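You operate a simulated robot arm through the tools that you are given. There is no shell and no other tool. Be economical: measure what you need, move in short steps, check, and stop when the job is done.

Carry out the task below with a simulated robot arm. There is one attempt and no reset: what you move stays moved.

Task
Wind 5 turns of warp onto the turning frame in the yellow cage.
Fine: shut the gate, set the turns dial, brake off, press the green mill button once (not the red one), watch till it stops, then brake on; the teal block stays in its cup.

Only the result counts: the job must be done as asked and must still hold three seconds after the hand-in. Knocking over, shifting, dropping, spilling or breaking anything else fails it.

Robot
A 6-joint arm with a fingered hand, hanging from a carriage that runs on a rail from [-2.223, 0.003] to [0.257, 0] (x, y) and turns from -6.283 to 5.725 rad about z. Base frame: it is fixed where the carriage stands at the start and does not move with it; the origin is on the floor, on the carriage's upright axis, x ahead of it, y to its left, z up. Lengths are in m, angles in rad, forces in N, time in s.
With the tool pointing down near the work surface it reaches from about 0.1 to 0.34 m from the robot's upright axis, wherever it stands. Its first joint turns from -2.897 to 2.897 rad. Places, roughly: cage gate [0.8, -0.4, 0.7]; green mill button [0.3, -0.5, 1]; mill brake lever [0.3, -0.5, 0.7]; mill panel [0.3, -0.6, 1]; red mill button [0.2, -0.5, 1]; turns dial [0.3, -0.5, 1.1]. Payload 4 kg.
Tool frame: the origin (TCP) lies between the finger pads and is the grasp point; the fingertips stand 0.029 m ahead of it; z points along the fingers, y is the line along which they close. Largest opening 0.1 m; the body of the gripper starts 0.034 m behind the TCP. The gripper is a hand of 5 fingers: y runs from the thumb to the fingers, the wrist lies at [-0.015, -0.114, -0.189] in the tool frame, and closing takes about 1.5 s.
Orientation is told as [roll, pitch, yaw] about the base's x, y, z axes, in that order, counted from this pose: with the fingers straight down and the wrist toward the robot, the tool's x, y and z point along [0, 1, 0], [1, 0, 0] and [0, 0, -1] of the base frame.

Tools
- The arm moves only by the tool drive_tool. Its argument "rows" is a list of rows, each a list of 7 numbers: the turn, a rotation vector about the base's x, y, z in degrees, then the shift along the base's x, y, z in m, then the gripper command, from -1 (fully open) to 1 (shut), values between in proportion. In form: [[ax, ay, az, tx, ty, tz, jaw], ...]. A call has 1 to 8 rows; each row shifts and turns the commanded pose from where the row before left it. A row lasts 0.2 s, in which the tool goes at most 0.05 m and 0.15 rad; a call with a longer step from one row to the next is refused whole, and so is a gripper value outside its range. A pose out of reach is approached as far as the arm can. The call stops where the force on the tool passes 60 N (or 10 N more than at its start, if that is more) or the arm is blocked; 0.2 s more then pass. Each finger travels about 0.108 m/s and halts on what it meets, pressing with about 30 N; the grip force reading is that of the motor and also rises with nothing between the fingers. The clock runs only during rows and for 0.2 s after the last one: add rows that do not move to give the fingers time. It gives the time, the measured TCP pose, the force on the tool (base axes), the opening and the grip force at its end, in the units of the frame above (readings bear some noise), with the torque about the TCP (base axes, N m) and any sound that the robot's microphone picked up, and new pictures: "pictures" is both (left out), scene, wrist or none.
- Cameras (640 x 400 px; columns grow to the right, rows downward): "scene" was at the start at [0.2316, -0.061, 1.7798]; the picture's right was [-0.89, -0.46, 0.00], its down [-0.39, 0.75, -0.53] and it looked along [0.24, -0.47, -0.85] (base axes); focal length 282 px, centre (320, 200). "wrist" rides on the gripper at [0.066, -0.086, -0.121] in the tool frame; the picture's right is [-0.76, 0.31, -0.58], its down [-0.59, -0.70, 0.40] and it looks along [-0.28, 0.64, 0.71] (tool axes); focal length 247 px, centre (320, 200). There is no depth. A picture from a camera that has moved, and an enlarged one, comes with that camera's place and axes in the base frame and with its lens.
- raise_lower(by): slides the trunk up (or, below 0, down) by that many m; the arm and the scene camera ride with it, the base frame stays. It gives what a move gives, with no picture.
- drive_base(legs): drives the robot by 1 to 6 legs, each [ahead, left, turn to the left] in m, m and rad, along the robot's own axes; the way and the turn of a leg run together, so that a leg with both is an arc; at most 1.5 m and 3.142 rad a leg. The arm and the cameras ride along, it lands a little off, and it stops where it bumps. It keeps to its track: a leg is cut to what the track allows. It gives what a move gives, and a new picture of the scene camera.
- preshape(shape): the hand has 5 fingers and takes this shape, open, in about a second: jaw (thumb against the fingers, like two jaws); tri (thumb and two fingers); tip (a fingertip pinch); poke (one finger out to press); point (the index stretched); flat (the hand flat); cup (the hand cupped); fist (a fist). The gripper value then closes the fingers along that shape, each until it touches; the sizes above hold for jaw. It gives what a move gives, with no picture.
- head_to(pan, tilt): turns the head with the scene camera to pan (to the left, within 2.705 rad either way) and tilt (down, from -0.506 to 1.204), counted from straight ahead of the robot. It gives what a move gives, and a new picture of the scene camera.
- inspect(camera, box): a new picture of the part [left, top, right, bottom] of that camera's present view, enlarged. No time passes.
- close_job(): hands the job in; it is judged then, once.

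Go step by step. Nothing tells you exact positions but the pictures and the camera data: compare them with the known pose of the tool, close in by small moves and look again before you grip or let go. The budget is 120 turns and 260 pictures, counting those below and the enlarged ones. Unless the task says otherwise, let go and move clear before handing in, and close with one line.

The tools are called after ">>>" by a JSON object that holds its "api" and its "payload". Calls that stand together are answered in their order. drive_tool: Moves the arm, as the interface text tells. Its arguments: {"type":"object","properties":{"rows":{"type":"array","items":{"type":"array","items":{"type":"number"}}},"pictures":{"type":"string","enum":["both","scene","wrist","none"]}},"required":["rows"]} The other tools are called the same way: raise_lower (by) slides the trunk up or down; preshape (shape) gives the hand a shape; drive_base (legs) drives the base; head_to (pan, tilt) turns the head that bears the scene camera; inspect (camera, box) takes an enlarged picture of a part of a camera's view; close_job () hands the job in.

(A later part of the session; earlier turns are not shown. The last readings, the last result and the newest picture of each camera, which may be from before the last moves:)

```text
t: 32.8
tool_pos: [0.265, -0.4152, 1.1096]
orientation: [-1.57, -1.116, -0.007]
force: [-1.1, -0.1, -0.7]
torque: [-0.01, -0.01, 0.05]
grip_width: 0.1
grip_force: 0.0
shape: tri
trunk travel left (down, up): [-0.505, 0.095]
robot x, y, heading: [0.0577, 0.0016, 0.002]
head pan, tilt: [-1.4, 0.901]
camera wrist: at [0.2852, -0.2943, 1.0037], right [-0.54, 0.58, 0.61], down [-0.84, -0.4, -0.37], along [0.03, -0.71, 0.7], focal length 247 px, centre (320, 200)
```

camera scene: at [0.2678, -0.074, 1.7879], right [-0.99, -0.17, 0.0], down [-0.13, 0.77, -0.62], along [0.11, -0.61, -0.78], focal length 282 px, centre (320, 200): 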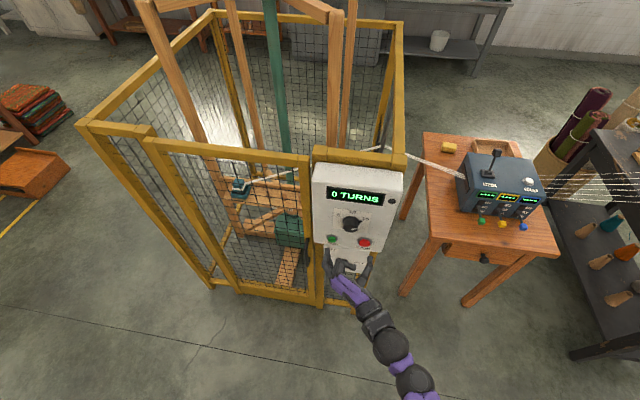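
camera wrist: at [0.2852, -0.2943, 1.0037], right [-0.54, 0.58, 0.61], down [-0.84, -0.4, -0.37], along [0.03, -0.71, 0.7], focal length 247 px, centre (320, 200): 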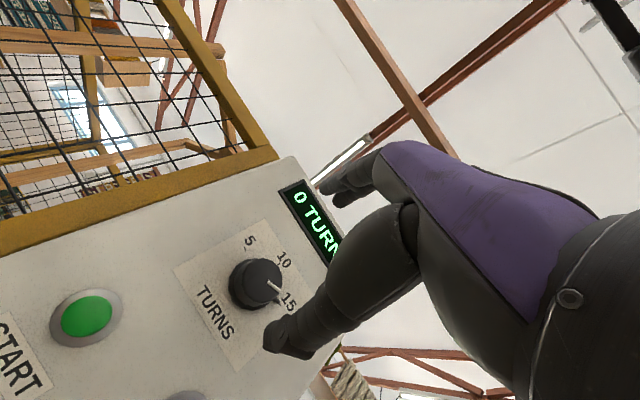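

The roll works. I'll advance so the knob sits between thumb and fingers.

>>> {"api": "drive_tool", "payload": {"rows": [[0, 0, 0, -0.003, -0.035, -0.001, -1], [0, 0, 0, 0, -0.035, 0, -1]], "pictures": "both"}}

>>> {"api": "inspect", "payload": {"camera": "scene", "box": [300, 160, 415, 260]}}

```text
t: 33.4
tool_pos: [0.2614, -0.4845, 1.1079]
orientation: [-1.565, -1.114, -0.007]
force: [-0.3, -0.1, -0.4]
torque: [0.02, -0.02, -0.04]
grip_width: 0.1004
grip_force: 0.0
shape: tri
trunk travel left (down, up): [-0.505, 0.095]
robot x, y, heading: [0.0554, -0.002, -0.001]
head pan, tilt: [-1.4, 0.901]
camera scene: at [0.2678, -0.074, 1.7879], right [-0.99, -0.17, 0.0], down [-0.13, 0.77, -0.62], along [0.11, -0.61, -0.78], focal length 282 px, centre (320, 200)
camera wrist: at [0.2827, -0.3644, 1.0021], right [-0.54, 0.58, 0.61], down [-0.84, -0.39, -0.37], along [0.03, -0.71, 0.7], focal length 247 px, centre (320, 200)
```

scene: 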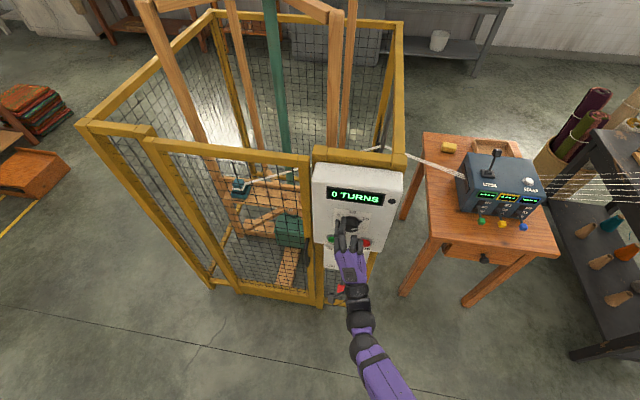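
wrist: 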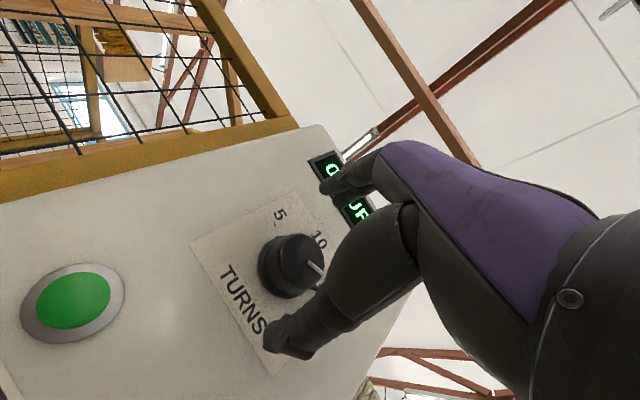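

```text
4.00 times, centred on (358, 210) of scene
camera zoom: at [0.2678, -0.074, 1.7879], right [-0.99, -0.17, 0.0], down [-0.13, 0.77, -0.62], along [0.11, -0.61, -0.78], focal length 1126 px, centre (170, 160)
```

zoom: 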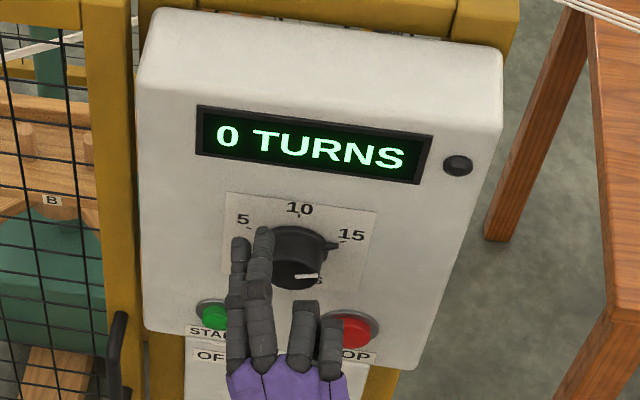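

>>> {"api": "drive_tool", "payload": {"rows": [[0, 0, 0, 0, -0.015, 0, -1], [0, 0, 0, 0, -0.015, 0, -1]], "pictures": "wrist"}}

>>> {"api": "inspect", "payload": {"camera": "scene", "box": [300, 160, 415, 260]}}

```text
t: 34.0
tool_pos: [0.26, -0.5161, 1.1066]
orientation: [-1.566, -1.113, -0.008]
force: [0.2, 0.3, -0.8]
torque: [0.0, 0.0, 0.03]
grip_width: 0.0999
grip_force: 0.1
shape: tri
trunk travel left (down, up): [-0.505, 0.095]
robot x, y, heading: [0.0546, -0.0032, 0.001]
head pan, tilt: [-1.4, 0.901]
camera wrist: at [0.282, -0.3943, 1.0019], right [-0.54, 0.58, 0.61], down [-0.84, -0.39, -0.37], along [0.03, -0.71, 0.7], focal length 247 px, centre (320, 200)
```

wrist: 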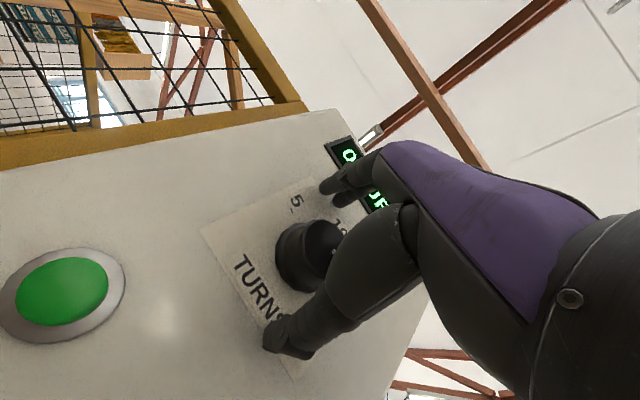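

```text
4.00 times, centred on (358, 210) of scene
camera zoom: at [0.2678, -0.0741, 1.7879], right [-0.99, -0.17, 0.0], down [-0.13, 0.77, -0.62], along [0.11, -0.61, -0.78], focal length 1126 px, centre (170, 160)
```

zoom: 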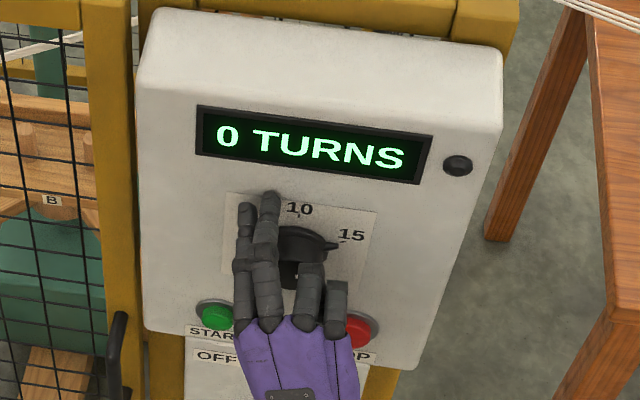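

>>> {"api": "drive_tool", "payload": {"rows": [[0, 0, 0, -0.006, 0, 0.003, -0.4], [0, 0, 0, 0, 0, 0, 0], [0, 0, 0, 0, 0, 0, 0.4], [0, 0, 0, 0, 0, 0, 0.8], [0, 0, 0, 0, 0, 0, 0.8]], "pictures": "wrist"}}

>>> {"api": "inspect", "payload": {"camera": "scene", "box": [300, 160, 415, 260]}}

```text
t: 35.1
tool_pos: [0.2553, -0.5146, 1.1095]
orientation: [-1.564, -1.113, -0.012]
force: [-0.7, -1.1, -2.9]
torque: [0.08, -0.01, -0.04]
grip_width: 0.0345
grip_force: 30.1
shape: tri
trunk travel left (down, up): [-0.505, 0.095]
robot x, y, heading: [0.0561, -0.0023, 0.001]
head pan, tilt: [-1.4, 0.901]
camera wrist: at [0.2761, -0.3937, 1.0043], right [-0.54, 0.58, 0.61], down [-0.84, -0.39, -0.37], along [0.03, -0.72, 0.7], focal length 247 px, centre (320, 200)
```

wrist: 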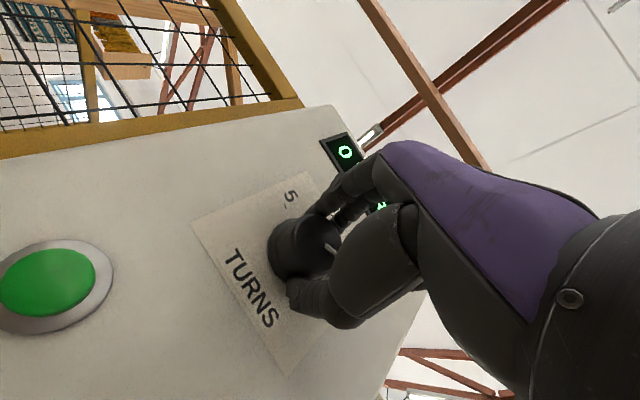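

```text
4.00 times, centred on (358, 210) of scene
camera zoom: at [0.2677, -0.0741, 1.7879], right [-0.99, -0.17, 0.0], down [-0.13, 0.77, -0.62], along [0.11, -0.61, -0.78], focal length 1126 px, centre (170, 160)
```

zoom: 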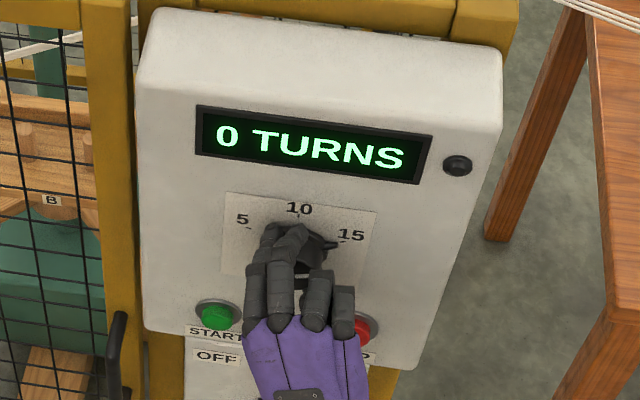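

The knob is gripped with low side forces. Turning counter-clockwise (+y), in steps.

>>> {"api": "drive_tool", "payload": {"rows": [[0, 8, 0, 0, 0, 0, 0.8], [0, 8, 0, 0, 0, 0, 0.8], [0, 8, 0, 0, 0, 0, 0.8], [0, 8, 0, 0, 0, 0, 0.8], [0, 8, 0, 0, 0, 0, 0.8]], "pictures": "wrist"}}

>>> {"api": "inspect", "payload": {"camera": "scene", "box": [300, 160, 415, 260]}}

```text
t: 36.4
tool_pos: [0.2559, -0.5141, 1.1108]
orientation: [-1.573, -0.413, -0.001]
force: [5.3, 3.7, -0.1]
torque: [-0.09, -0.05, 0.21]
grip_width: 0.0339
grip_force: 29.6
shape: tri
trunk travel left (down, up): [-0.505, 0.095]
robot x, y, heading: [0.0544, 0.0006, -0.003]
head pan, tilt: [-1.4, 0.901]
camera wrist: at [0.2041, -0.3938, 1.0161], right [-0.02, 0.58, 0.82], down [-0.88, -0.4, 0.26], along [0.47, -0.71, 0.52], focal length 247 px, centre (320, 200)
```

wrist: 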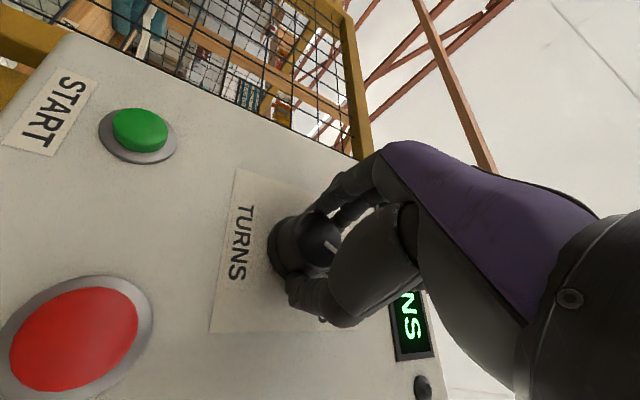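

```text
4.00 times, centred on (358, 210) of scene
camera zoom: at [0.2682, -0.0739, 1.7881], right [-0.99, -0.17, 0.0], down [-0.13, 0.77, -0.62], along [0.11, -0.61, -0.78], focal length 1126 px, centre (170, 160)
```

zoom: 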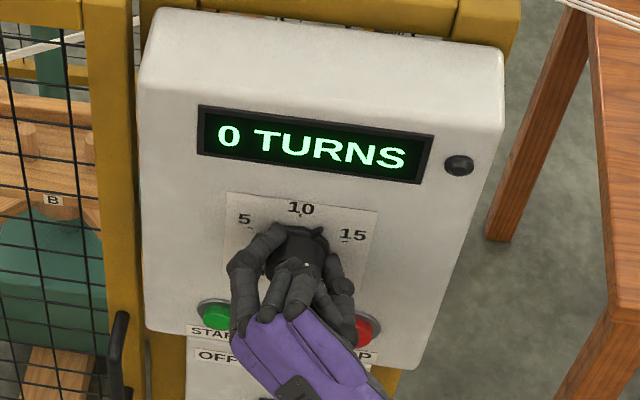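

>>> {"api": "drive_tool", "payload": {"rows": [[0, 8, 0, 0, 0, 0, 0.8], [0, 8, 0, 0, 0, 0, 0.8], [0, 8, 0, 0, 0, 0, 0.8], [0, 8, 0, 0, 0, 0, 0.8], [0, 8, 0, 0, 0, 0, 0.8]], "pictures": "wrist"}}

>>> {"api": "inspect", "payload": {"camera": "scene", "box": [300, 160, 415, 260]}}

```text
t: 37.5
tool_pos: [0.2573, -0.5138, 1.1098]
orientation: [-1.574, 0.282, -0.003]
force: [11.6, 4.5, 0.2]
torque: [0.11, -0.05, 0.53]
grip_width: 0.0335
grip_force: 30.2
shape: tri
trunk travel left (down, up): [-0.505, 0.095]
robot x, y, heading: [0.0508, 0.0012, 0.002]
head pan, tilt: [-1.4, 0.901]
camera wrist: at [0.1567, -0.3938, 1.0709], right [0.51, 0.58, 0.64], down [-0.51, -0.4, 0.76], along [0.69, -0.71, 0.1], focal length 247 px, centre (320, 200)
```

wrist: 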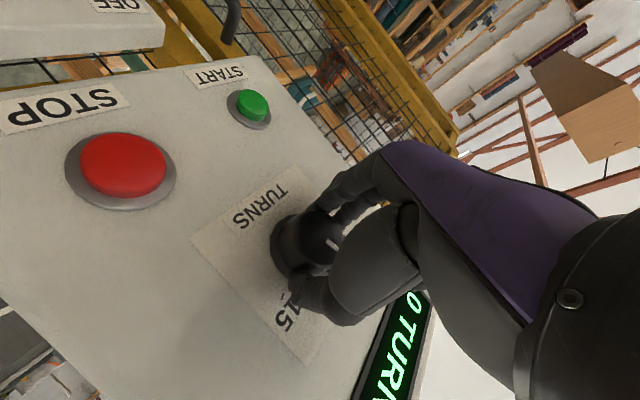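

```text
4.00 times, centred on (358, 210) of scene
camera zoom: at [0.2685, -0.0739, 1.7882], right [-0.99, -0.17, 0.0], down [-0.13, 0.77, -0.62], along [0.11, -0.61, -0.78], focal length 1126 px, centre (170, 160)
```

zoom: 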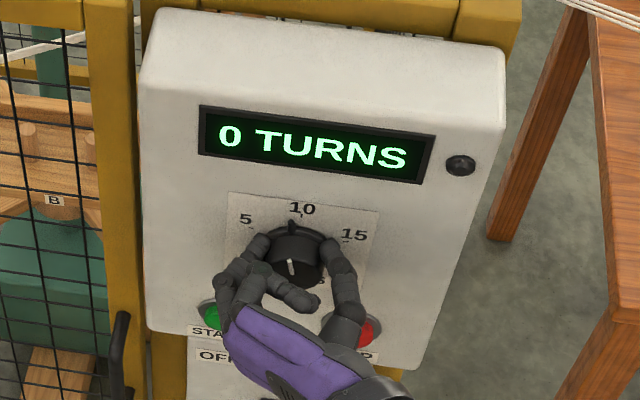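

Pointer now just past 10. Continuing about 60° more.

>>> {"api": "drive_tool", "payload": {"rows": [[0, 8, 0, 0.001, 0, 0, 0.8], [0, 8, 0, 0.001, 0, 0, 0.8], [0, 8, 0, 0.001, 0, 0, 0.8], [0, 8, 0, 0, 0, 0, 0.8], [0, 8, 0, 0, 0, 0, 0.8]], "pictures": "wrist"}}

>>> {"api": "inspect", "payload": {"camera": "scene", "box": [300, 160, 415, 260]}}

```text
t: 38.8
tool_pos: [0.2599, -0.5137, 1.1098]
orientation: [-1.576, 0.981, 0.0]
force: [11.3, -3.3, -8.8]
torque: [0.43, -0.06, 0.42]
grip_width: 0.033
grip_force: 30.1
shape: tri
trunk travel left (down, up): [-0.505, 0.095]
robot x, y, heading: [0.0521, 0.0025, 0.001]
head pan, tilt: [-1.4, 0.901]
camera wrist: at [0.1568, -0.3935, 1.1447], right [0.8, 0.58, 0.16], down [0.1, -0.4, 0.91], along [0.59, -0.71, -0.37], focal length 247 px, centre (320, 200)
```

wrist: 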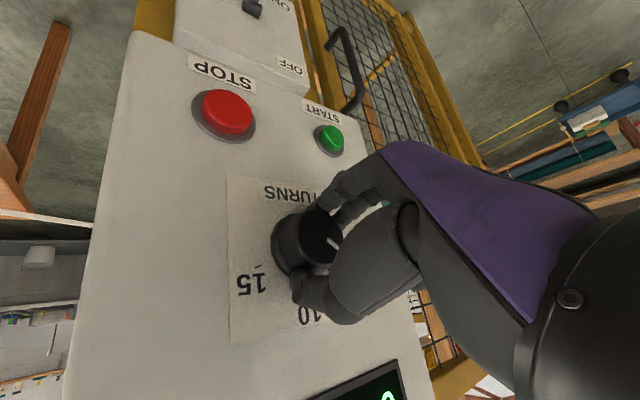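

```text
4.00 times, centred on (358, 210) of scene
camera zoom: at [0.2684, -0.0741, 1.7881], right [-0.99, -0.17, 0.0], down [-0.13, 0.77, -0.62], along [0.11, -0.61, -0.78], focal length 1126 px, centre (170, 160)
```

zoom: 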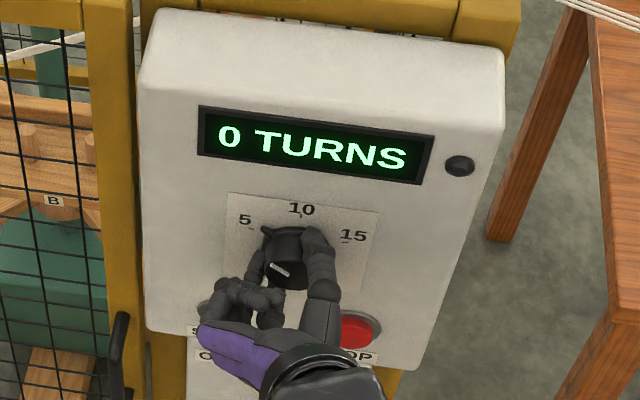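

>>> {"api": "drive_tool", "payload": {"rows": [[0, 7, 0, 0, 0, 0, 0.8], [0, 7, 0, 0, 0, 0, 0.8]], "pictures": "none"}}

>>> {"api": "inspect", "payload": {"camera": "scene", "box": [320, 200, 380, 240]}}

```text
t: 39.4
tool_pos: [0.2589, -0.5121, 1.1091]
orientation: [-1.578, 1.228, 0.0]
force: [11.6, -1.7, -12.7]
torque: [0.62, -0.07, 0.39]
grip_width: 0.0334
grip_force: 29.9
shape: tri
trunk travel left (down, up): [-0.505, 0.095]
robot x, y, heading: [0.053, 0.0003, 0.001]
head pan, tilt: [-1.4, 0.901]
```

```text
10.00 times, centred on (350, 220) of scene
camera zoom: at [0.2683, -0.0739, 1.788], right [-0.99, -0.17, 0.0], down [-0.13, 0.77, -0.62], along [0.11, -0.61, -0.78], focal length 2816 px, centre (20, 0)
```

zoom: 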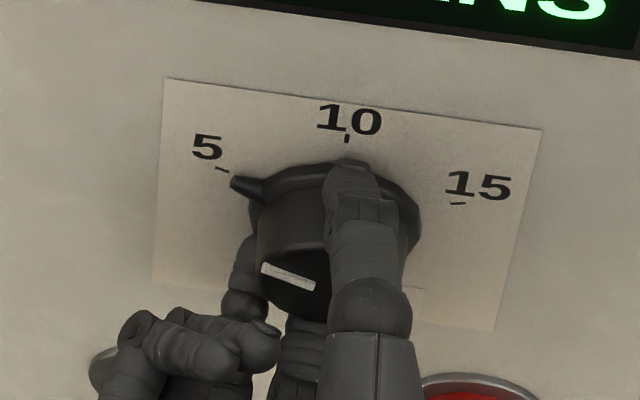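

>>> {"api": "drive_tool", "payload": {"rows": [[0, 5, 0, 0, 0, 0, 0.8], [0, 0, 0, 0, 0, 0, 0.8]], "pictures": "none"}}

>>> {"api": "inspect", "payload": {"camera": "scene", "box": [320, 200, 380, 240]}}

```text
t: 40.0
tool_pos: [0.2607, -0.5144, 1.1088]
orientation: [-1.58, 1.312, -0.006]
force: [13.8, 2.1, -12.2]
torque: [0.67, -0.27, 0.38]
grip_width: 0.0336
grip_force: 30.6
shape: tri
trunk travel left (down, up): [-0.505, 0.095]
robot x, y, heading: [0.0552, -0.0016, 0.0]
head pan, tilt: [-1.4, 0.901]
```

```text
10.00 times, centred on (350, 220) of scene
camera zoom: at [0.2685, -0.0736, 1.7882], right [-0.99, -0.17, 0.0], down [-0.13, 0.77, -0.62], along [0.11, -0.61, -0.78], focal length 2816 px, centre (20, 0)
```

zoom: 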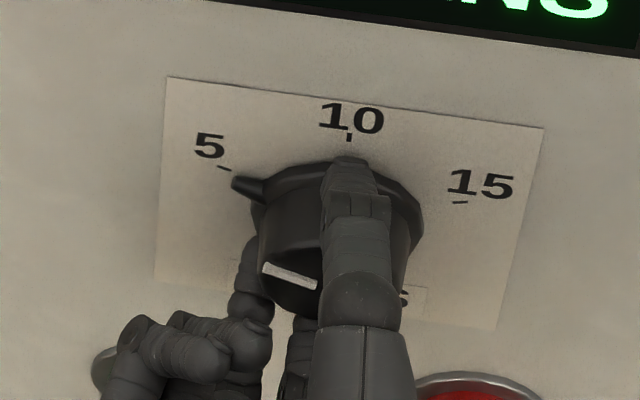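

The knob seems at 5 and held there. I'll release it slightly and withdraw straight back to check.

>>> {"api": "drive_tool", "payload": {"rows": [[0, 0, 0, 0, 0, 0, 0.2], [0, 0, 0, 0, 0, 0, -0.3], [0, 0, 0, 0, 0, 0, -0.4], [0, 0, 0, 0, 0.04, 0, -0.4], [0, 0, 0, 0, 0.04, 0, -0.4], [0, 0, 0, 0, 0.04, 0, -0.4]], "pictures": "wrist"}}

>>> {"api": "inspect", "payload": {"camera": "scene", "box": [320, 200, 380, 240]}}

>>> {"api": "inspect", "payload": {"camera": "wrist", "box": [180, 160, 380, 320]}}

```text
t: 41.4
tool_pos: [0.2543, -0.3997, 1.0933]
orientation: [-1.597, 1.305, -0.023]
force: [-0.1, -0.6, -0.7]
torque: [0.04, 0.0, 0.02]
grip_width: 0.0698
grip_force: 0.1
shape: tri
out of reach, approached as far as the arm can: row 5, 6
trunk travel left (down, up): [-0.505, 0.095]
robot x, y, heading: [0.0548, -0.0009, 0.004]
head pan, tilt: [-1.4, 0.901]
camera wrist: at [0.1682, -0.2789, 1.1592], right [0.81, 0.58, -0.1], down [0.38, -0.39, 0.84], along [0.44, -0.72, -0.54], focal length 247 px, centre (320, 200)
```

wrist: 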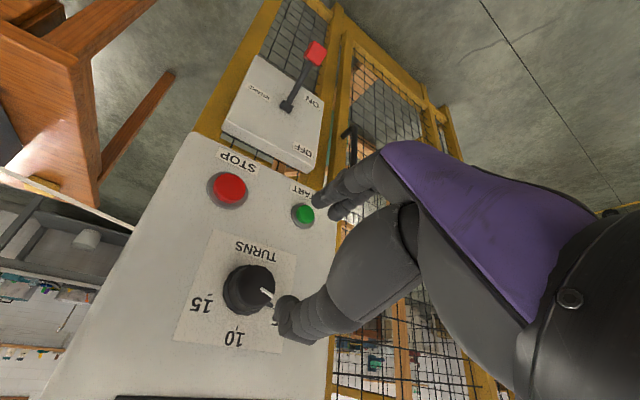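

```text
10.00 times, centred on (350, 220) of scene
camera zoom: at [0.2678, -0.0744, 1.788], right [-0.99, -0.17, 0.0], down [-0.13, 0.77, -0.62], along [0.11, -0.61, -0.78], focal length 2816 px, centre (20, 0)
```

zoom: 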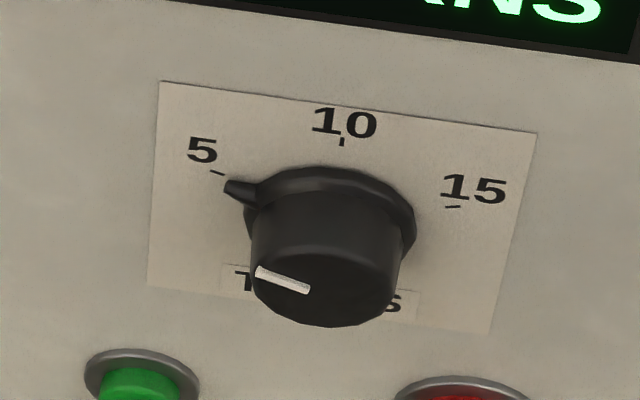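

```text
2.50 times, centred on (280, 240) of wrist
camera zoom: at [0.1682, -0.2789, 1.1592], right [0.81, 0.58, -0.1], down [0.38, -0.39, 0.84], along [0.44, -0.72, -0.54], focal length 617 px, centre (420, 100)
```

zoom: 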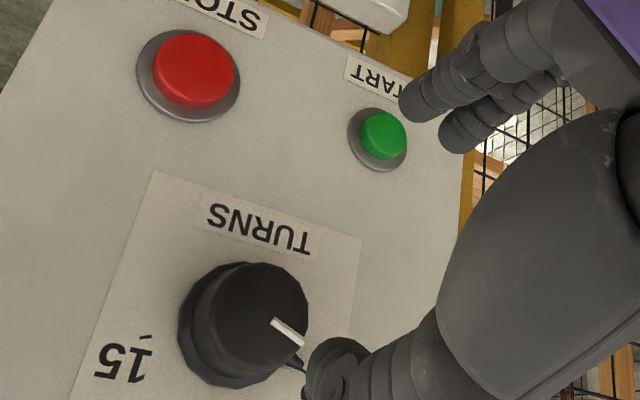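

The dial sits at 5. Next is the brake: pivot near (0.26, -0.59, 0.75), red knob near (0.257, -0.49, 0.71). I'll roll the hand back to level, withdraw, and lower the trunk.

>>> {"api": "drive_tool", "payload": {"rows": [[0, -8, 0, 0, 0.012, 0, -1], [0, -8, 0, 0, 0.012, 0, -1], [0, -8, 0, 0, 0.012, 0, -1], [0, -8, 0, 0, 0.012, 0, -1], [0, -8, 0, 0, 0.012, 0, -1], [0, -8, 0, 0, 0.012, 0, -1], [0, -8, 0, 0, 0.012, 0, -1], [0, -8, 0, 0, 0.012, 0, -1]], "pictures": "none"}}

>>> {"api": "preshape", "payload": {"shape": "jaw"}}

>>> {"api": "drive_tool", "payload": {"rows": [[1.5, -5, 1, 0, 0, 0, -1], [0, -6, 0, 0, 0, 0, -1]], "pictures": "scene"}}

```text
t: 43.1
tool_pos: [0.2526, -0.3026, 1.0929]
orientation: [-1.573, 0.193, -0.005]
force: [-0.8, -0.8, -0.5]
torque: [0.0, -0.03, 0.0]
grip_width: 0.0998
grip_force: 0.0
shape: tri
trunk travel left (down, up): [-0.505, 0.095]
robot x, y, heading: [0.057, 0.003, 0.003]
head pan, tilt: [-1.4, 0.901]
```

```text
t: 44.0
tool_pos: [0.2542, -0.3037, 1.0938]
orientation: [-1.573, 0.196, -0.004]
force: [0.2, 0.6, 0.5]
torque: [-0.04, -0.04, 0.0]
grip_width: 0.1001
grip_force: 0.1
shape: jaw
trunk travel left (down, up): [-0.505, 0.095]
robot x, y, heading: [0.0549, 0.0001, 0.007]
head pan, tilt: [-1.4, 0.901]
```

```text
t: 44.6
tool_pos: [0.2541, -0.3013, 1.0938]
orientation: [-1.55, 0.004, 0.018]
force: [0.3, 0.0, -0.4]
torque: [0.03, 0.01, -0.04]
grip_width: 0.0999
grip_force: 0.0
shape: jaw
trunk travel left (down, up): [-0.505, 0.095]
robot x, y, heading: [0.0561, -0.0035, 0.006]
head pan, tilt: [-1.4, 0.901]
camera scene: at [0.2678, -0.0742, 1.7879], right [-0.99, -0.17, 0.0], down [-0.13, 0.77, -0.62], along [0.11, -0.61, -0.78], focal length 282 px, centre (320, 200)
```

scene: 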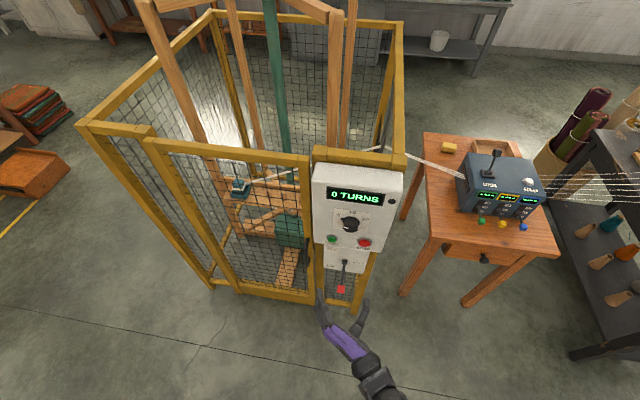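

>>> {"api": "raise_lower", "payload": {"by": -0.38}}

>>> {"api": "head_to", "payload": {"pan": -1.4, "tilt": 0.85}}

>>> {"api": "drive_tool", "payload": {"rows": [[0, 0, 0, 0, -0.02, 0, -1]], "pictures": "wrist"}}

>>> {"api": "inspect", "payload": {"camera": "scene", "box": [270, 160, 430, 320]}}

```text
t: 48.3
tool_pos: [0.2539, -0.3023, 0.7136]
orientation: [-1.55, 0.003, 0.017]
force: [0.3, -0.2, -1.0]
torque: [-0.01, 0.01, 0.0]
grip_width: 0.0997
grip_force: 0.1
shape: jaw
trunk travel left (down, up): [-0.125, 0.475]
robot x, y, heading: [0.0567, 0.0009, 0.001]
head pan, tilt: [-1.4, 0.901]
```

```text
t: 49.0
tool_pos: [0.2534, -0.3025, 0.7145]
orientation: [-1.55, 0.003, 0.019]
force: [0.0, -0.4, 0.0]
torque: [0.01, 0.01, -0.02]
grip_width: 0.0999
grip_force: 0.0
shape: jaw
trunk travel left (down, up): [-0.125, 0.475]
robot x, y, heading: [0.0542, -0.002, 0.003]
head pan, tilt: [-1.4, 0.85]
camera scene: at [0.2682, -0.0768, 1.4118], right [-0.99, -0.17, 0.0], down [-0.13, 0.74, -0.66], along [0.11, -0.65, -0.75], focal length 282 px, centre (320, 200)
```

scene: 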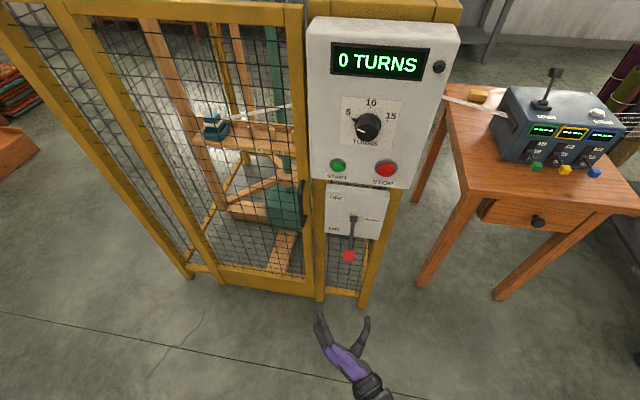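

```text
t: 49.4
tool_pos: [0.2545, -0.3236, 0.7123]
orientation: [-1.55, 0.002, 0.017]
force: [-0.2, 0.4, 1.4]
torque: [0.03, 0.01, -0.02]
grip_width: 0.0999
grip_force: 0.1
shape: jaw
trunk travel left (down, up): [-0.125, 0.475]
robot x, y, heading: [0.0569, -0.0019, -0.002]
head pan, tilt: [-1.4, 0.85]
camera wrist: at [0.1661, -0.2034, 0.6507], right [0.3, 0.57, 0.77], down [-0.69, -0.42, 0.58], along [0.66, -0.71, 0.27], focal length 247 px, centre (320, 200)
```

wrist: 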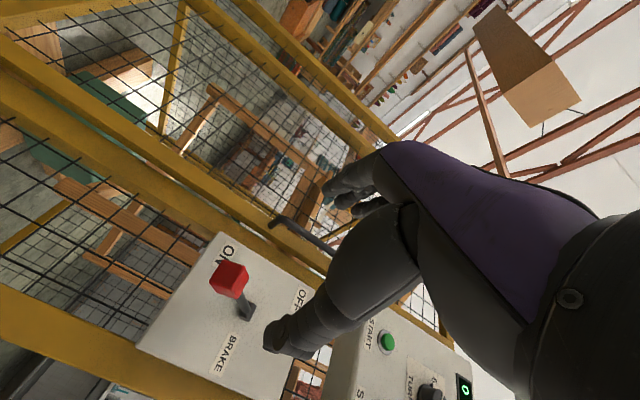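

```text
2.50 times, centred on (350, 240) of scene
camera zoom: at [0.2685, -0.0772, 1.4119], right [-0.99, -0.17, 0.0], down [-0.13, 0.74, -0.66], along [0.11, -0.65, -0.75], focal length 704 px, centre (245, 100)
```

zoom: 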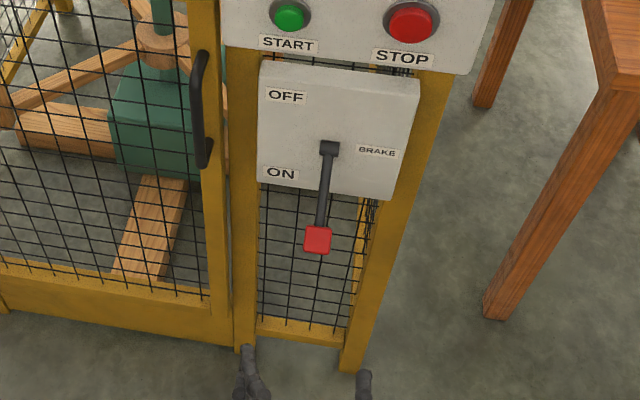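

Knob at (0.256, -0.497, 0.701), pivot about (0.26, -0.583, 0.76). I'll approach with the open jaw around the red knob.

>>> {"api": "drive_tool", "payload": {"rows": [[0, 0, 0, 0.001, -0.04, -0.003, -1], [0, 0, 0, 0, -0.04, -0.003, -1], [0, 0, 0, 0, -0.04, -0.003, -1], [0, 0, 0, 0, -0.035, -0.002, -1]], "pictures": "wrist"}}

>>> {"api": "inspect", "payload": {"camera": "scene", "box": [270, 160, 430, 320]}}

```text
t: 50.4
tool_pos: [0.2558, -0.4785, 0.7045]
orientation: [-1.553, 0.005, 0.018]
force: [0.0, -0.2, 0.1]
torque: [-0.01, 0.02, 0.02]
grip_width: 0.0999
grip_force: 0.1
shape: jaw
trunk travel left (down, up): [-0.125, 0.475]
robot x, y, heading: [0.0548, -0.0005, 0.004]
head pan, tilt: [-1.4, 0.85]
camera wrist: at [0.1673, -0.3589, 0.6415], right [0.3, 0.57, 0.77], down [-0.69, -0.42, 0.58], along [0.65, -0.71, 0.27], focal length 247 px, centre (320, 200)
```

wrist: 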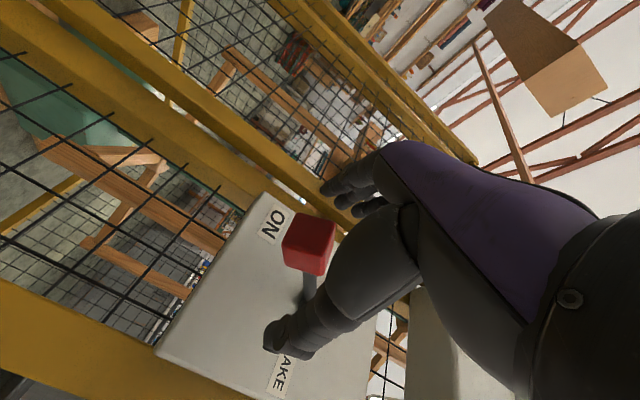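

```text
2.50 times, centred on (350, 240) of scene
camera zoom: at [0.2683, -0.0774, 1.4119], right [-0.99, -0.17, 0.0], down [-0.13, 0.74, -0.66], along [0.11, -0.65, -0.75], focal length 704 px, centre (245, 100)
```

zoom: 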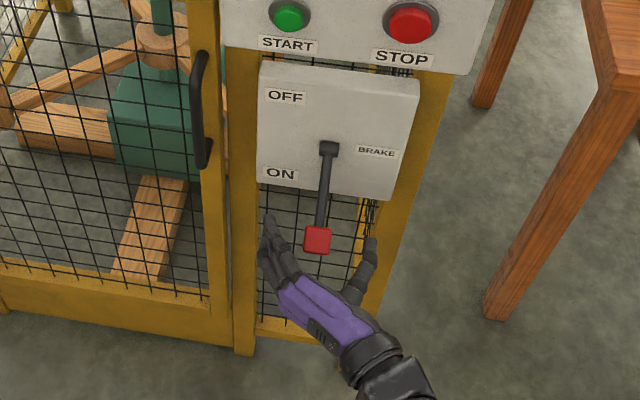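

>>> {"api": "drive_tool", "payload": {"rows": [[0, 0, 0, 0, -0.012, -0.003, -1], [0, 0, 0, 0, 0, 0, 0], [0, 0, 0, 0, 0, 0, 0.6], [0, 0, 0, 0, 0, 0, 1], [0, 0, 0, 0, 0, 0, 1]], "pictures": "none"}}

>>> {"api": "inspect", "payload": {"camera": "scene", "box": [270, 160, 430, 320]}}

```text
t: 51.5
tool_pos: [0.2554, -0.4899, 0.6992]
orientation: [-1.549, 0.002, 0.018]
force: [1.2, 0.2, -0.3]
torque: [0.02, -0.02, 0.07]
grip_width: 0.0233
grip_force: 30.0
shape: jaw
trunk travel left (down, up): [-0.125, 0.475]
robot x, y, heading: [0.0578, -0.001, 0.001]
head pan, tilt: [-1.4, 0.85]
```

```text
2.50 times, centred on (350, 240) of scene
camera zoom: at [0.2684, -0.0767, 1.4119], right [-0.99, -0.17, 0.0], down [-0.13, 0.74, -0.66], along [0.11, -0.65, -0.75], focal length 704 px, centre (245, 100)
```

zoom: 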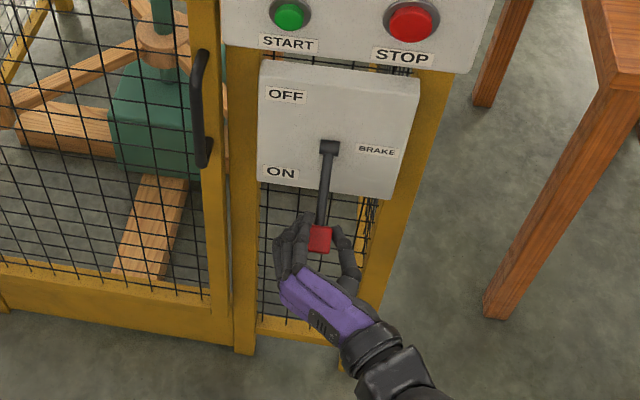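

The knob is held (23 mm). I'll swing the lever up along its arc to OFF.

>>> {"api": "drive_tool", "payload": {"rows": [[4, 0, 0, 0, 0.0075, 0.0136, 1], [4, 0, 0, 0, 0.0055, 0.0144, 1], [4, 0, 0, 0, 0.0035, 0.0151, 1], [4, 0, 0, 0, 0.0014, 0.0155, 1], [4, 0, 0, 0, -0.0008, 0.0154, 1]], "pictures": "none"}}

>>> {"api": "inspect", "payload": {"camera": "scene", "box": [270, 140, 430, 300]}}

```text
t: 52.8
tool_pos: [0.2553, -0.4685, 0.7752]
orientation: [-1.198, -0.003, 0.017]
force: [0.4, 5.4, -1.2]
torque: [0.38, 0.03, 0.08]
grip_width: 0.0227
grip_force: 29.8
shape: jaw
trunk travel left (down, up): [-0.125, 0.475]
robot x, y, heading: [0.0531, 0.0013, -0.005]
head pan, tilt: [-1.4, 0.85]
```

```text
2.50 times, centred on (350, 220) of scene
camera zoom: at [0.2683, -0.0759, 1.4118], right [-0.99, -0.17, 0.0], down [-0.13, 0.74, -0.66], along [0.11, -0.65, -0.75], focal length 704 px, centre (245, 150)
```

zoom: 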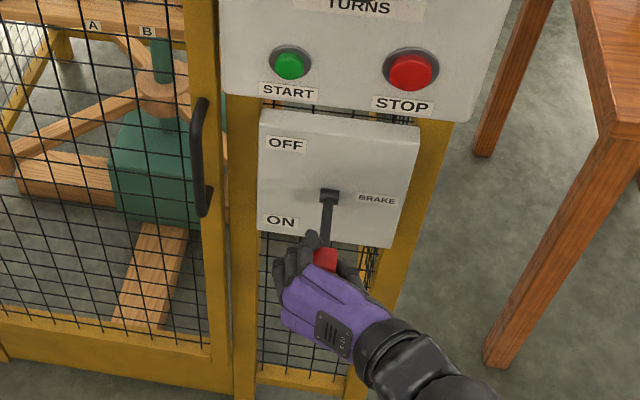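

>>> {"api": "drive_tool", "payload": {"rows": [[4, 0, 0, 0, -0.003, 0.0152, 1], [4, 0, 0, 0, -0.005, 0.0147, 1], [4, 0, 0, 0, -0.0071, 0.0138, 1]], "pictures": "none"}}

>>> {"api": "inspect", "payload": {"camera": "scene", "box": [270, 140, 430, 300]}}

```text
t: 53.5
tool_pos: [0.2552, -0.4845, 0.8179]
orientation: [-0.991, -0.007, 0.014]
force: [-0.5, 11.2, 4.7]
torque: [0.27, 0.03, 0.04]
grip_width: 0.0242
grip_force: 30.3
shape: jaw
trunk travel left (down, up): [-0.125, 0.475]
robot x, y, heading: [0.0534, 0.0006, -0.0]
head pan, tilt: [-1.4, 0.85]
```

```text
2.50 times, centred on (350, 220) of scene
camera zoom: at [0.2682, -0.0752, 1.4118], right [-0.99, -0.17, 0.0], down [-0.13, 0.74, -0.66], along [0.11, -0.65, -0.75], focal length 704 px, centre (245, 150)
```

zoom: 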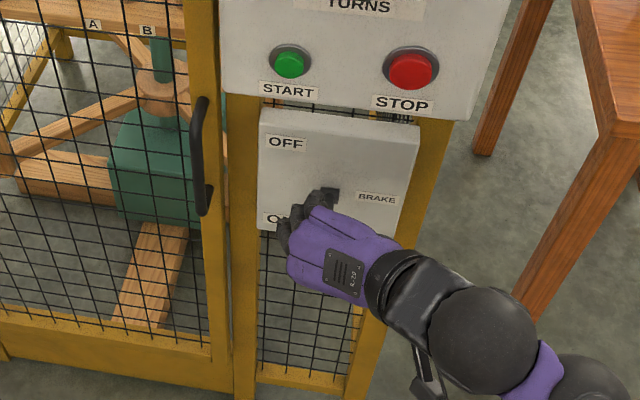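

>>> {"api": "drive_tool", "payload": {"rows": [[4, 0, 0, 0, -0.0088, 0.0127, 1], [4, 0, 0, 0, -0.009, 0.0113, 1]], "pictures": "wrist"}}

>>> {"api": "inspect", "payload": {"camera": "scene", "box": [270, 140, 430, 300]}}

```text
t: 54.1
tool_pos: [0.253, -0.4988, 0.8369]
orientation: [-0.843, -0.006, 0.014]
force: [-1.0, 9.5, -24.0]
torque: [0.37, 0.18, 0.08]
grip_width: 0.0206
grip_force: 30.0
shape: jaw
trunk travel left (down, up): [-0.125, 0.475]
robot x, y, heading: [0.0531, -0.0007, -0.002]
head pan, tilt: [-1.4, 0.85]
camera wrist: at [0.1642, -0.3669, 0.8689], right [0.3, -0.07, 0.95], down [-0.69, -0.7, 0.17], along [0.65, -0.71, -0.26], focal length 247 px, centre (320, 200)
```

wrist: 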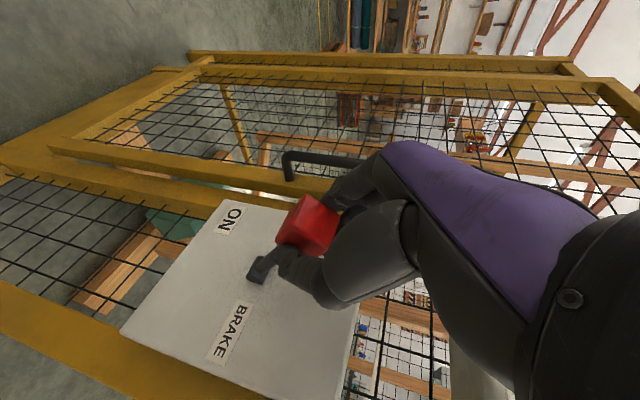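

```text
2.50 times, centred on (350, 220) of scene
camera zoom: at [0.2671, -0.074, 1.4109], right [-0.99, -0.17, 0.0], down [-0.13, 0.74, -0.66], along [0.11, -0.65, -0.75], focal length 704 px, centre (245, 150)
```

zoom: 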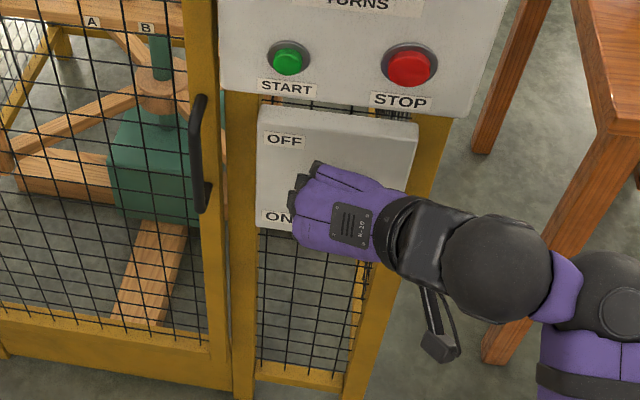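

It resists at 24 N, so the lever seems at the OFF stop. I'll let go and withdraw to look.

>>> {"api": "drive_tool", "payload": {"rows": [[0, 0, 0, 0, 0, 0, 0], [0, 0, 0, 0, 0, 0, -1], [0, 0, 0, 0, 0, 0, -1], [0, 0, 0, 0, 0.035, 0.02, -1], [0, 0, 0, 0, 0.04, 0.02, -1], [0, 0, 0, 0, 0.045, 0, -1]], "pictures": "wrist"}}

>>> {"api": "inspect", "payload": {"camera": "scene", "box": [270, 140, 430, 300]}}

```text
t: 55.5
tool_pos: [0.2787, -0.3966, 0.8381]
orientation: [-0.854, -0.011, 0.013]
force: [-0.4, 0.2, -0.2]
torque: [-0.03, 0.01, 0.01]
grip_width: 0.0999
grip_force: 0.1
shape: jaw
out of reach, approached as far as the arm can: row 4, 5, 6
trunk travel left (down, up): [-0.125, 0.475]
robot x, y, heading: [0.0553, -0.0034, -0.005]
head pan, tilt: [-1.4, 0.85]
camera wrist: at [0.1912, -0.2641, 0.8679], right [0.3, -0.06, 0.95], down [-0.7, -0.7, 0.17], along [0.65, -0.71, -0.25], focal length 247 px, centre (320, 200)
```

wrist: 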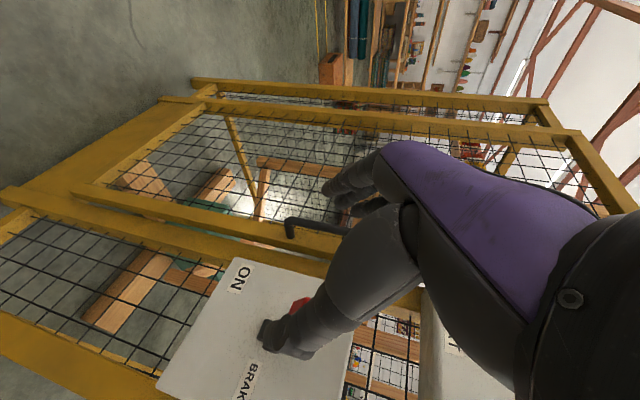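

```text
2.50 times, centred on (350, 220) of scene
camera zoom: at [0.2682, -0.0763, 1.4118], right [-0.99, -0.17, 0.0], down [-0.13, 0.74, -0.66], along [0.11, -0.65, -0.75], focal length 704 px, centre (245, 150)
```

zoom: 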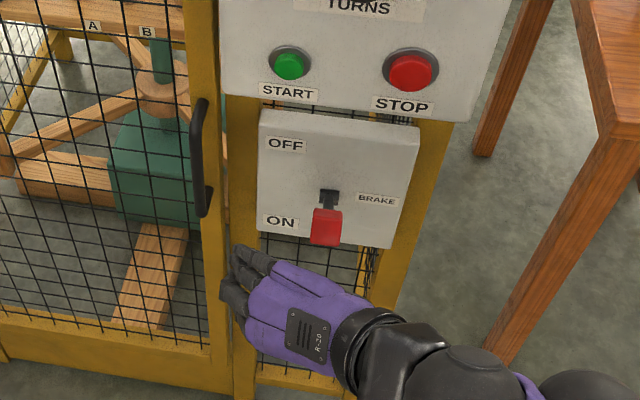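

The lever is up at OFF and stays there. Now I'll withdraw, level the hand, shape it to poke and raise the trunk to the START button's height.

>>> {"api": "drive_tool", "payload": {"rows": [[-8.2, 0, 0, -0.005, 0.02, 0, -1], [-8.2, 0, 0, -0.005, 0.02, 0, -1], [-8.2, 0, 0, -0.005, 0.02, 0, -1], [-8.2, 0, 0, 0, 0.02, 0, -1], [-8.2, 0, 0, 0, 0.02, 0, -1]], "pictures": "none"}}

>>> {"api": "preshape", "payload": {"shape": "poke"}}

>>> {"api": "raise_lower", "payload": {"by": 0.25}}

>>> {"api": "head_to", "payload": {"pan": -1.4, "tilt": 0.8}}

>>> {"api": "inspect", "payload": {"camera": "wrist", "box": [0, 0, 640, 400]}}

```text
t: 56.8
tool_pos: [0.2628, -0.2971, 0.8373]
orientation: [-1.57, 0.006, 0.018]
force: [-0.1, -0.4, -0.3]
torque: [0.0, 0.05, 0.02]
grip_width: 0.0996
grip_force: 0.0
shape: jaw
trunk travel left (down, up): [-0.125, 0.475]
robot x, y, heading: [0.0523, -0.0011, 0.003]
head pan, tilt: [-1.4, 0.85]
```

```text
t: 57.6
tool_pos: [0.2636, -0.2974, 0.8365]
orientation: [-1.568, 0.005, 0.017]
force: [-0.7, 0.3, 0.8]
torque: [0.0, -0.02, 0.01]
grip_width: 0.0
grip_force: 0.0
shape: poke
trunk travel left (down, up): [-0.125, 0.475]
robot x, y, heading: [0.0558, 0.0018, 0.004]
head pan, tilt: [-1.4, 0.85]
```

```text
t: 60.2
tool_pos: [0.2646, -0.2963, 1.0869]
orientation: [-1.566, 0.005, 0.017]
force: [-0.1, -0.1, 0.0]
torque: [0.02, -0.01, 0.01]
grip_width: 0.0
grip_force: 0.1
shape: poke
trunk travel left (down, up): [-0.375, 0.225]
robot x, y, heading: [0.0565, -0.0024, 0.001]
head pan, tilt: [-1.4, 0.85]
```

```text
t: 60.9
tool_pos: [0.2637, -0.2959, 1.0876]
orientation: [-1.567, 0.004, 0.016]
force: [0.8, 1.0, 0.6]
torque: [-0.01, 0.0, 0.02]
grip_width: 0.0001
grip_force: 0.1
shape: poke
trunk travel left (down, up): [-0.375, 0.225]
robot x, y, heading: [0.0591, 0.0004, 0.002]
head pan, tilt: [-1.4, 0.799]
camera scene: at [0.2686, -0.0792, 1.6658], right [-0.99, -0.17, 0.0], down [-0.12, 0.71, -0.7], along [0.12, -0.69, -0.72], focal length 282 px, centre (320, 200)
```

scene: 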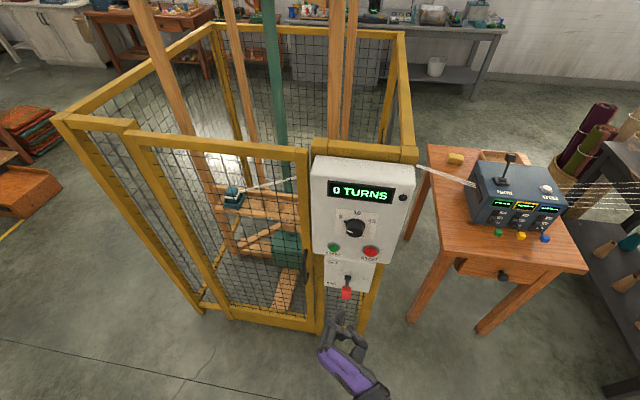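

```text
1.00 times, centred on (320, 200) of wrist (not enlarged: the box is as wide or as high as the picture)
camera zoom: at [0.1757, -0.1782, 1.0227], right [0.3, 0.58, 0.76], down [-0.69, -0.41, 0.59], along [0.65, -0.7, 0.28], focal length 247 px, centre (320, 200)
```

zoom: 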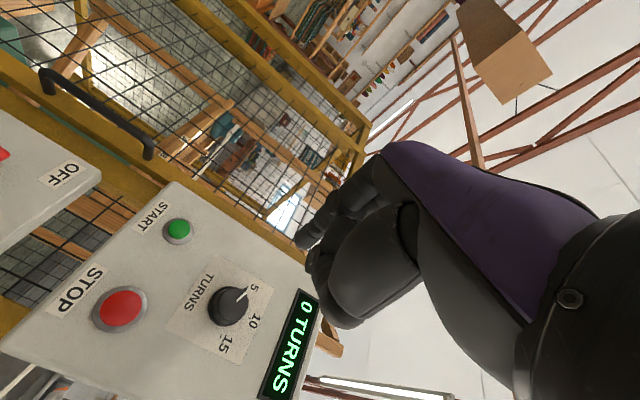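

>>> {"api": "inspect", "payload": {"camera": "scene", "box": [300, 220, 420, 400]}}

>>> {"api": "inspect", "payload": {"camera": "wrist", "box": [130, 180, 390, 350]}}

```text
2.22 times, centred on (360, 310) of scene
camera zoom: at [0.2686, -0.0792, 1.6658], right [-0.99, -0.17, 0.0], down [-0.12, 0.71, -0.7], along [0.12, -0.69, -0.72], focal length 626 px, centre (231, -44)
```

zoom: 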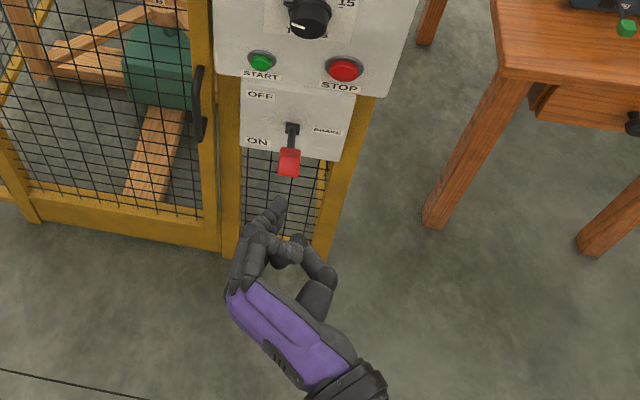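

```text
2.35 times, centred on (260, 265) of wrist
camera zoom: at [0.1757, -0.1782, 1.0227], right [0.3, 0.58, 0.76], down [-0.69, -0.41, 0.59], along [0.65, -0.7, 0.28], focal length 581 px, centre (461, 47)
```

zoom: 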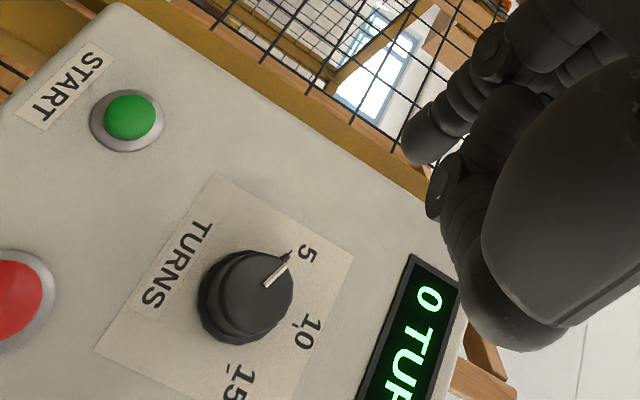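

Fingertip offset from the TCP is about (+0.003, -0.033, -0.007), and the green cap is near (0.310, -0.545, 0.995). I'll bring the finger just in front of it.

>>> {"api": "drive_tool", "payload": {"rows": [[0, 0, 0, 0.0086, -0.02, -0.017, 1], [0, 0, 0, 0.0086, -0.036, -0.017, 1], [0, 0, 0, 0.0086, -0.036, -0.017, 1], [0, 0, 0, 0.0086, -0.036, -0.017, 1], [0, 0, 0, 0.0086, -0.036, -0.017, 1]], "pictures": "none"}}

>>> {"api": "inspect", "payload": {"camera": "scene", "box": [300, 200, 420, 300]}}

>>> {"api": "inspect", "payload": {"camera": "wrist", "box": [130, 150, 390, 320]}}

```text
t: 62.1
tool_pos: [0.3092, -0.46, 1.0018]
orientation: [-1.568, 0.001, 0.018]
force: [0.5, 0.3, -0.7]
torque: [0.0, -0.01, 0.0]
grip_width: 0.0
grip_force: 30.1
shape: jaw
trunk travel left (down, up): [-0.375, 0.225]
robot x, y, heading: [0.0542, -0.0013, 0.005]
head pan, tilt: [-1.4, 0.799]
```

```text
4.00 times, centred on (360, 250) of scene
camera zoom: at [0.2687, -0.0792, 1.6659], right [-0.99, -0.17, 0.0], down [-0.12, 0.71, -0.7], along [0.12, -0.69, -0.72], focal length 1126 px, centre (160, 0)
```

zoom: 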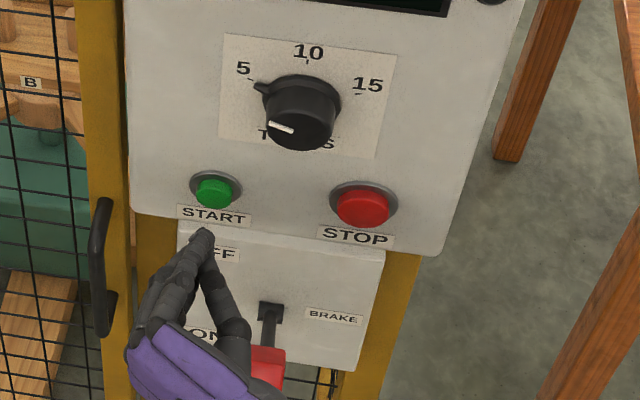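

```text
2.35 times, centred on (260, 235) of wrist
camera zoom: at [0.2205, -0.3417, 0.9371], right [0.3, 0.58, 0.76], down [-0.69, -0.41, 0.59], along [0.65, -0.7, 0.28], focal length 581 px, centre (461, 118)
```

zoom: 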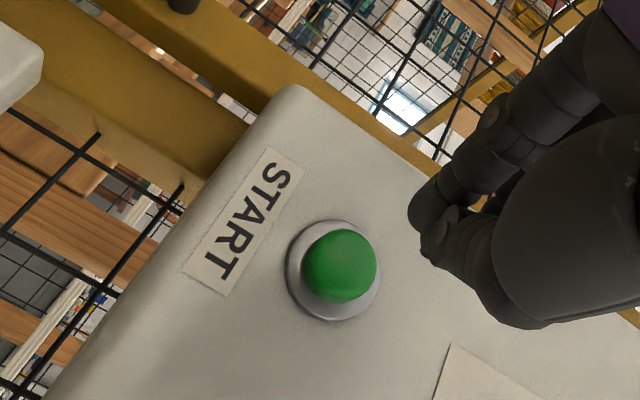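

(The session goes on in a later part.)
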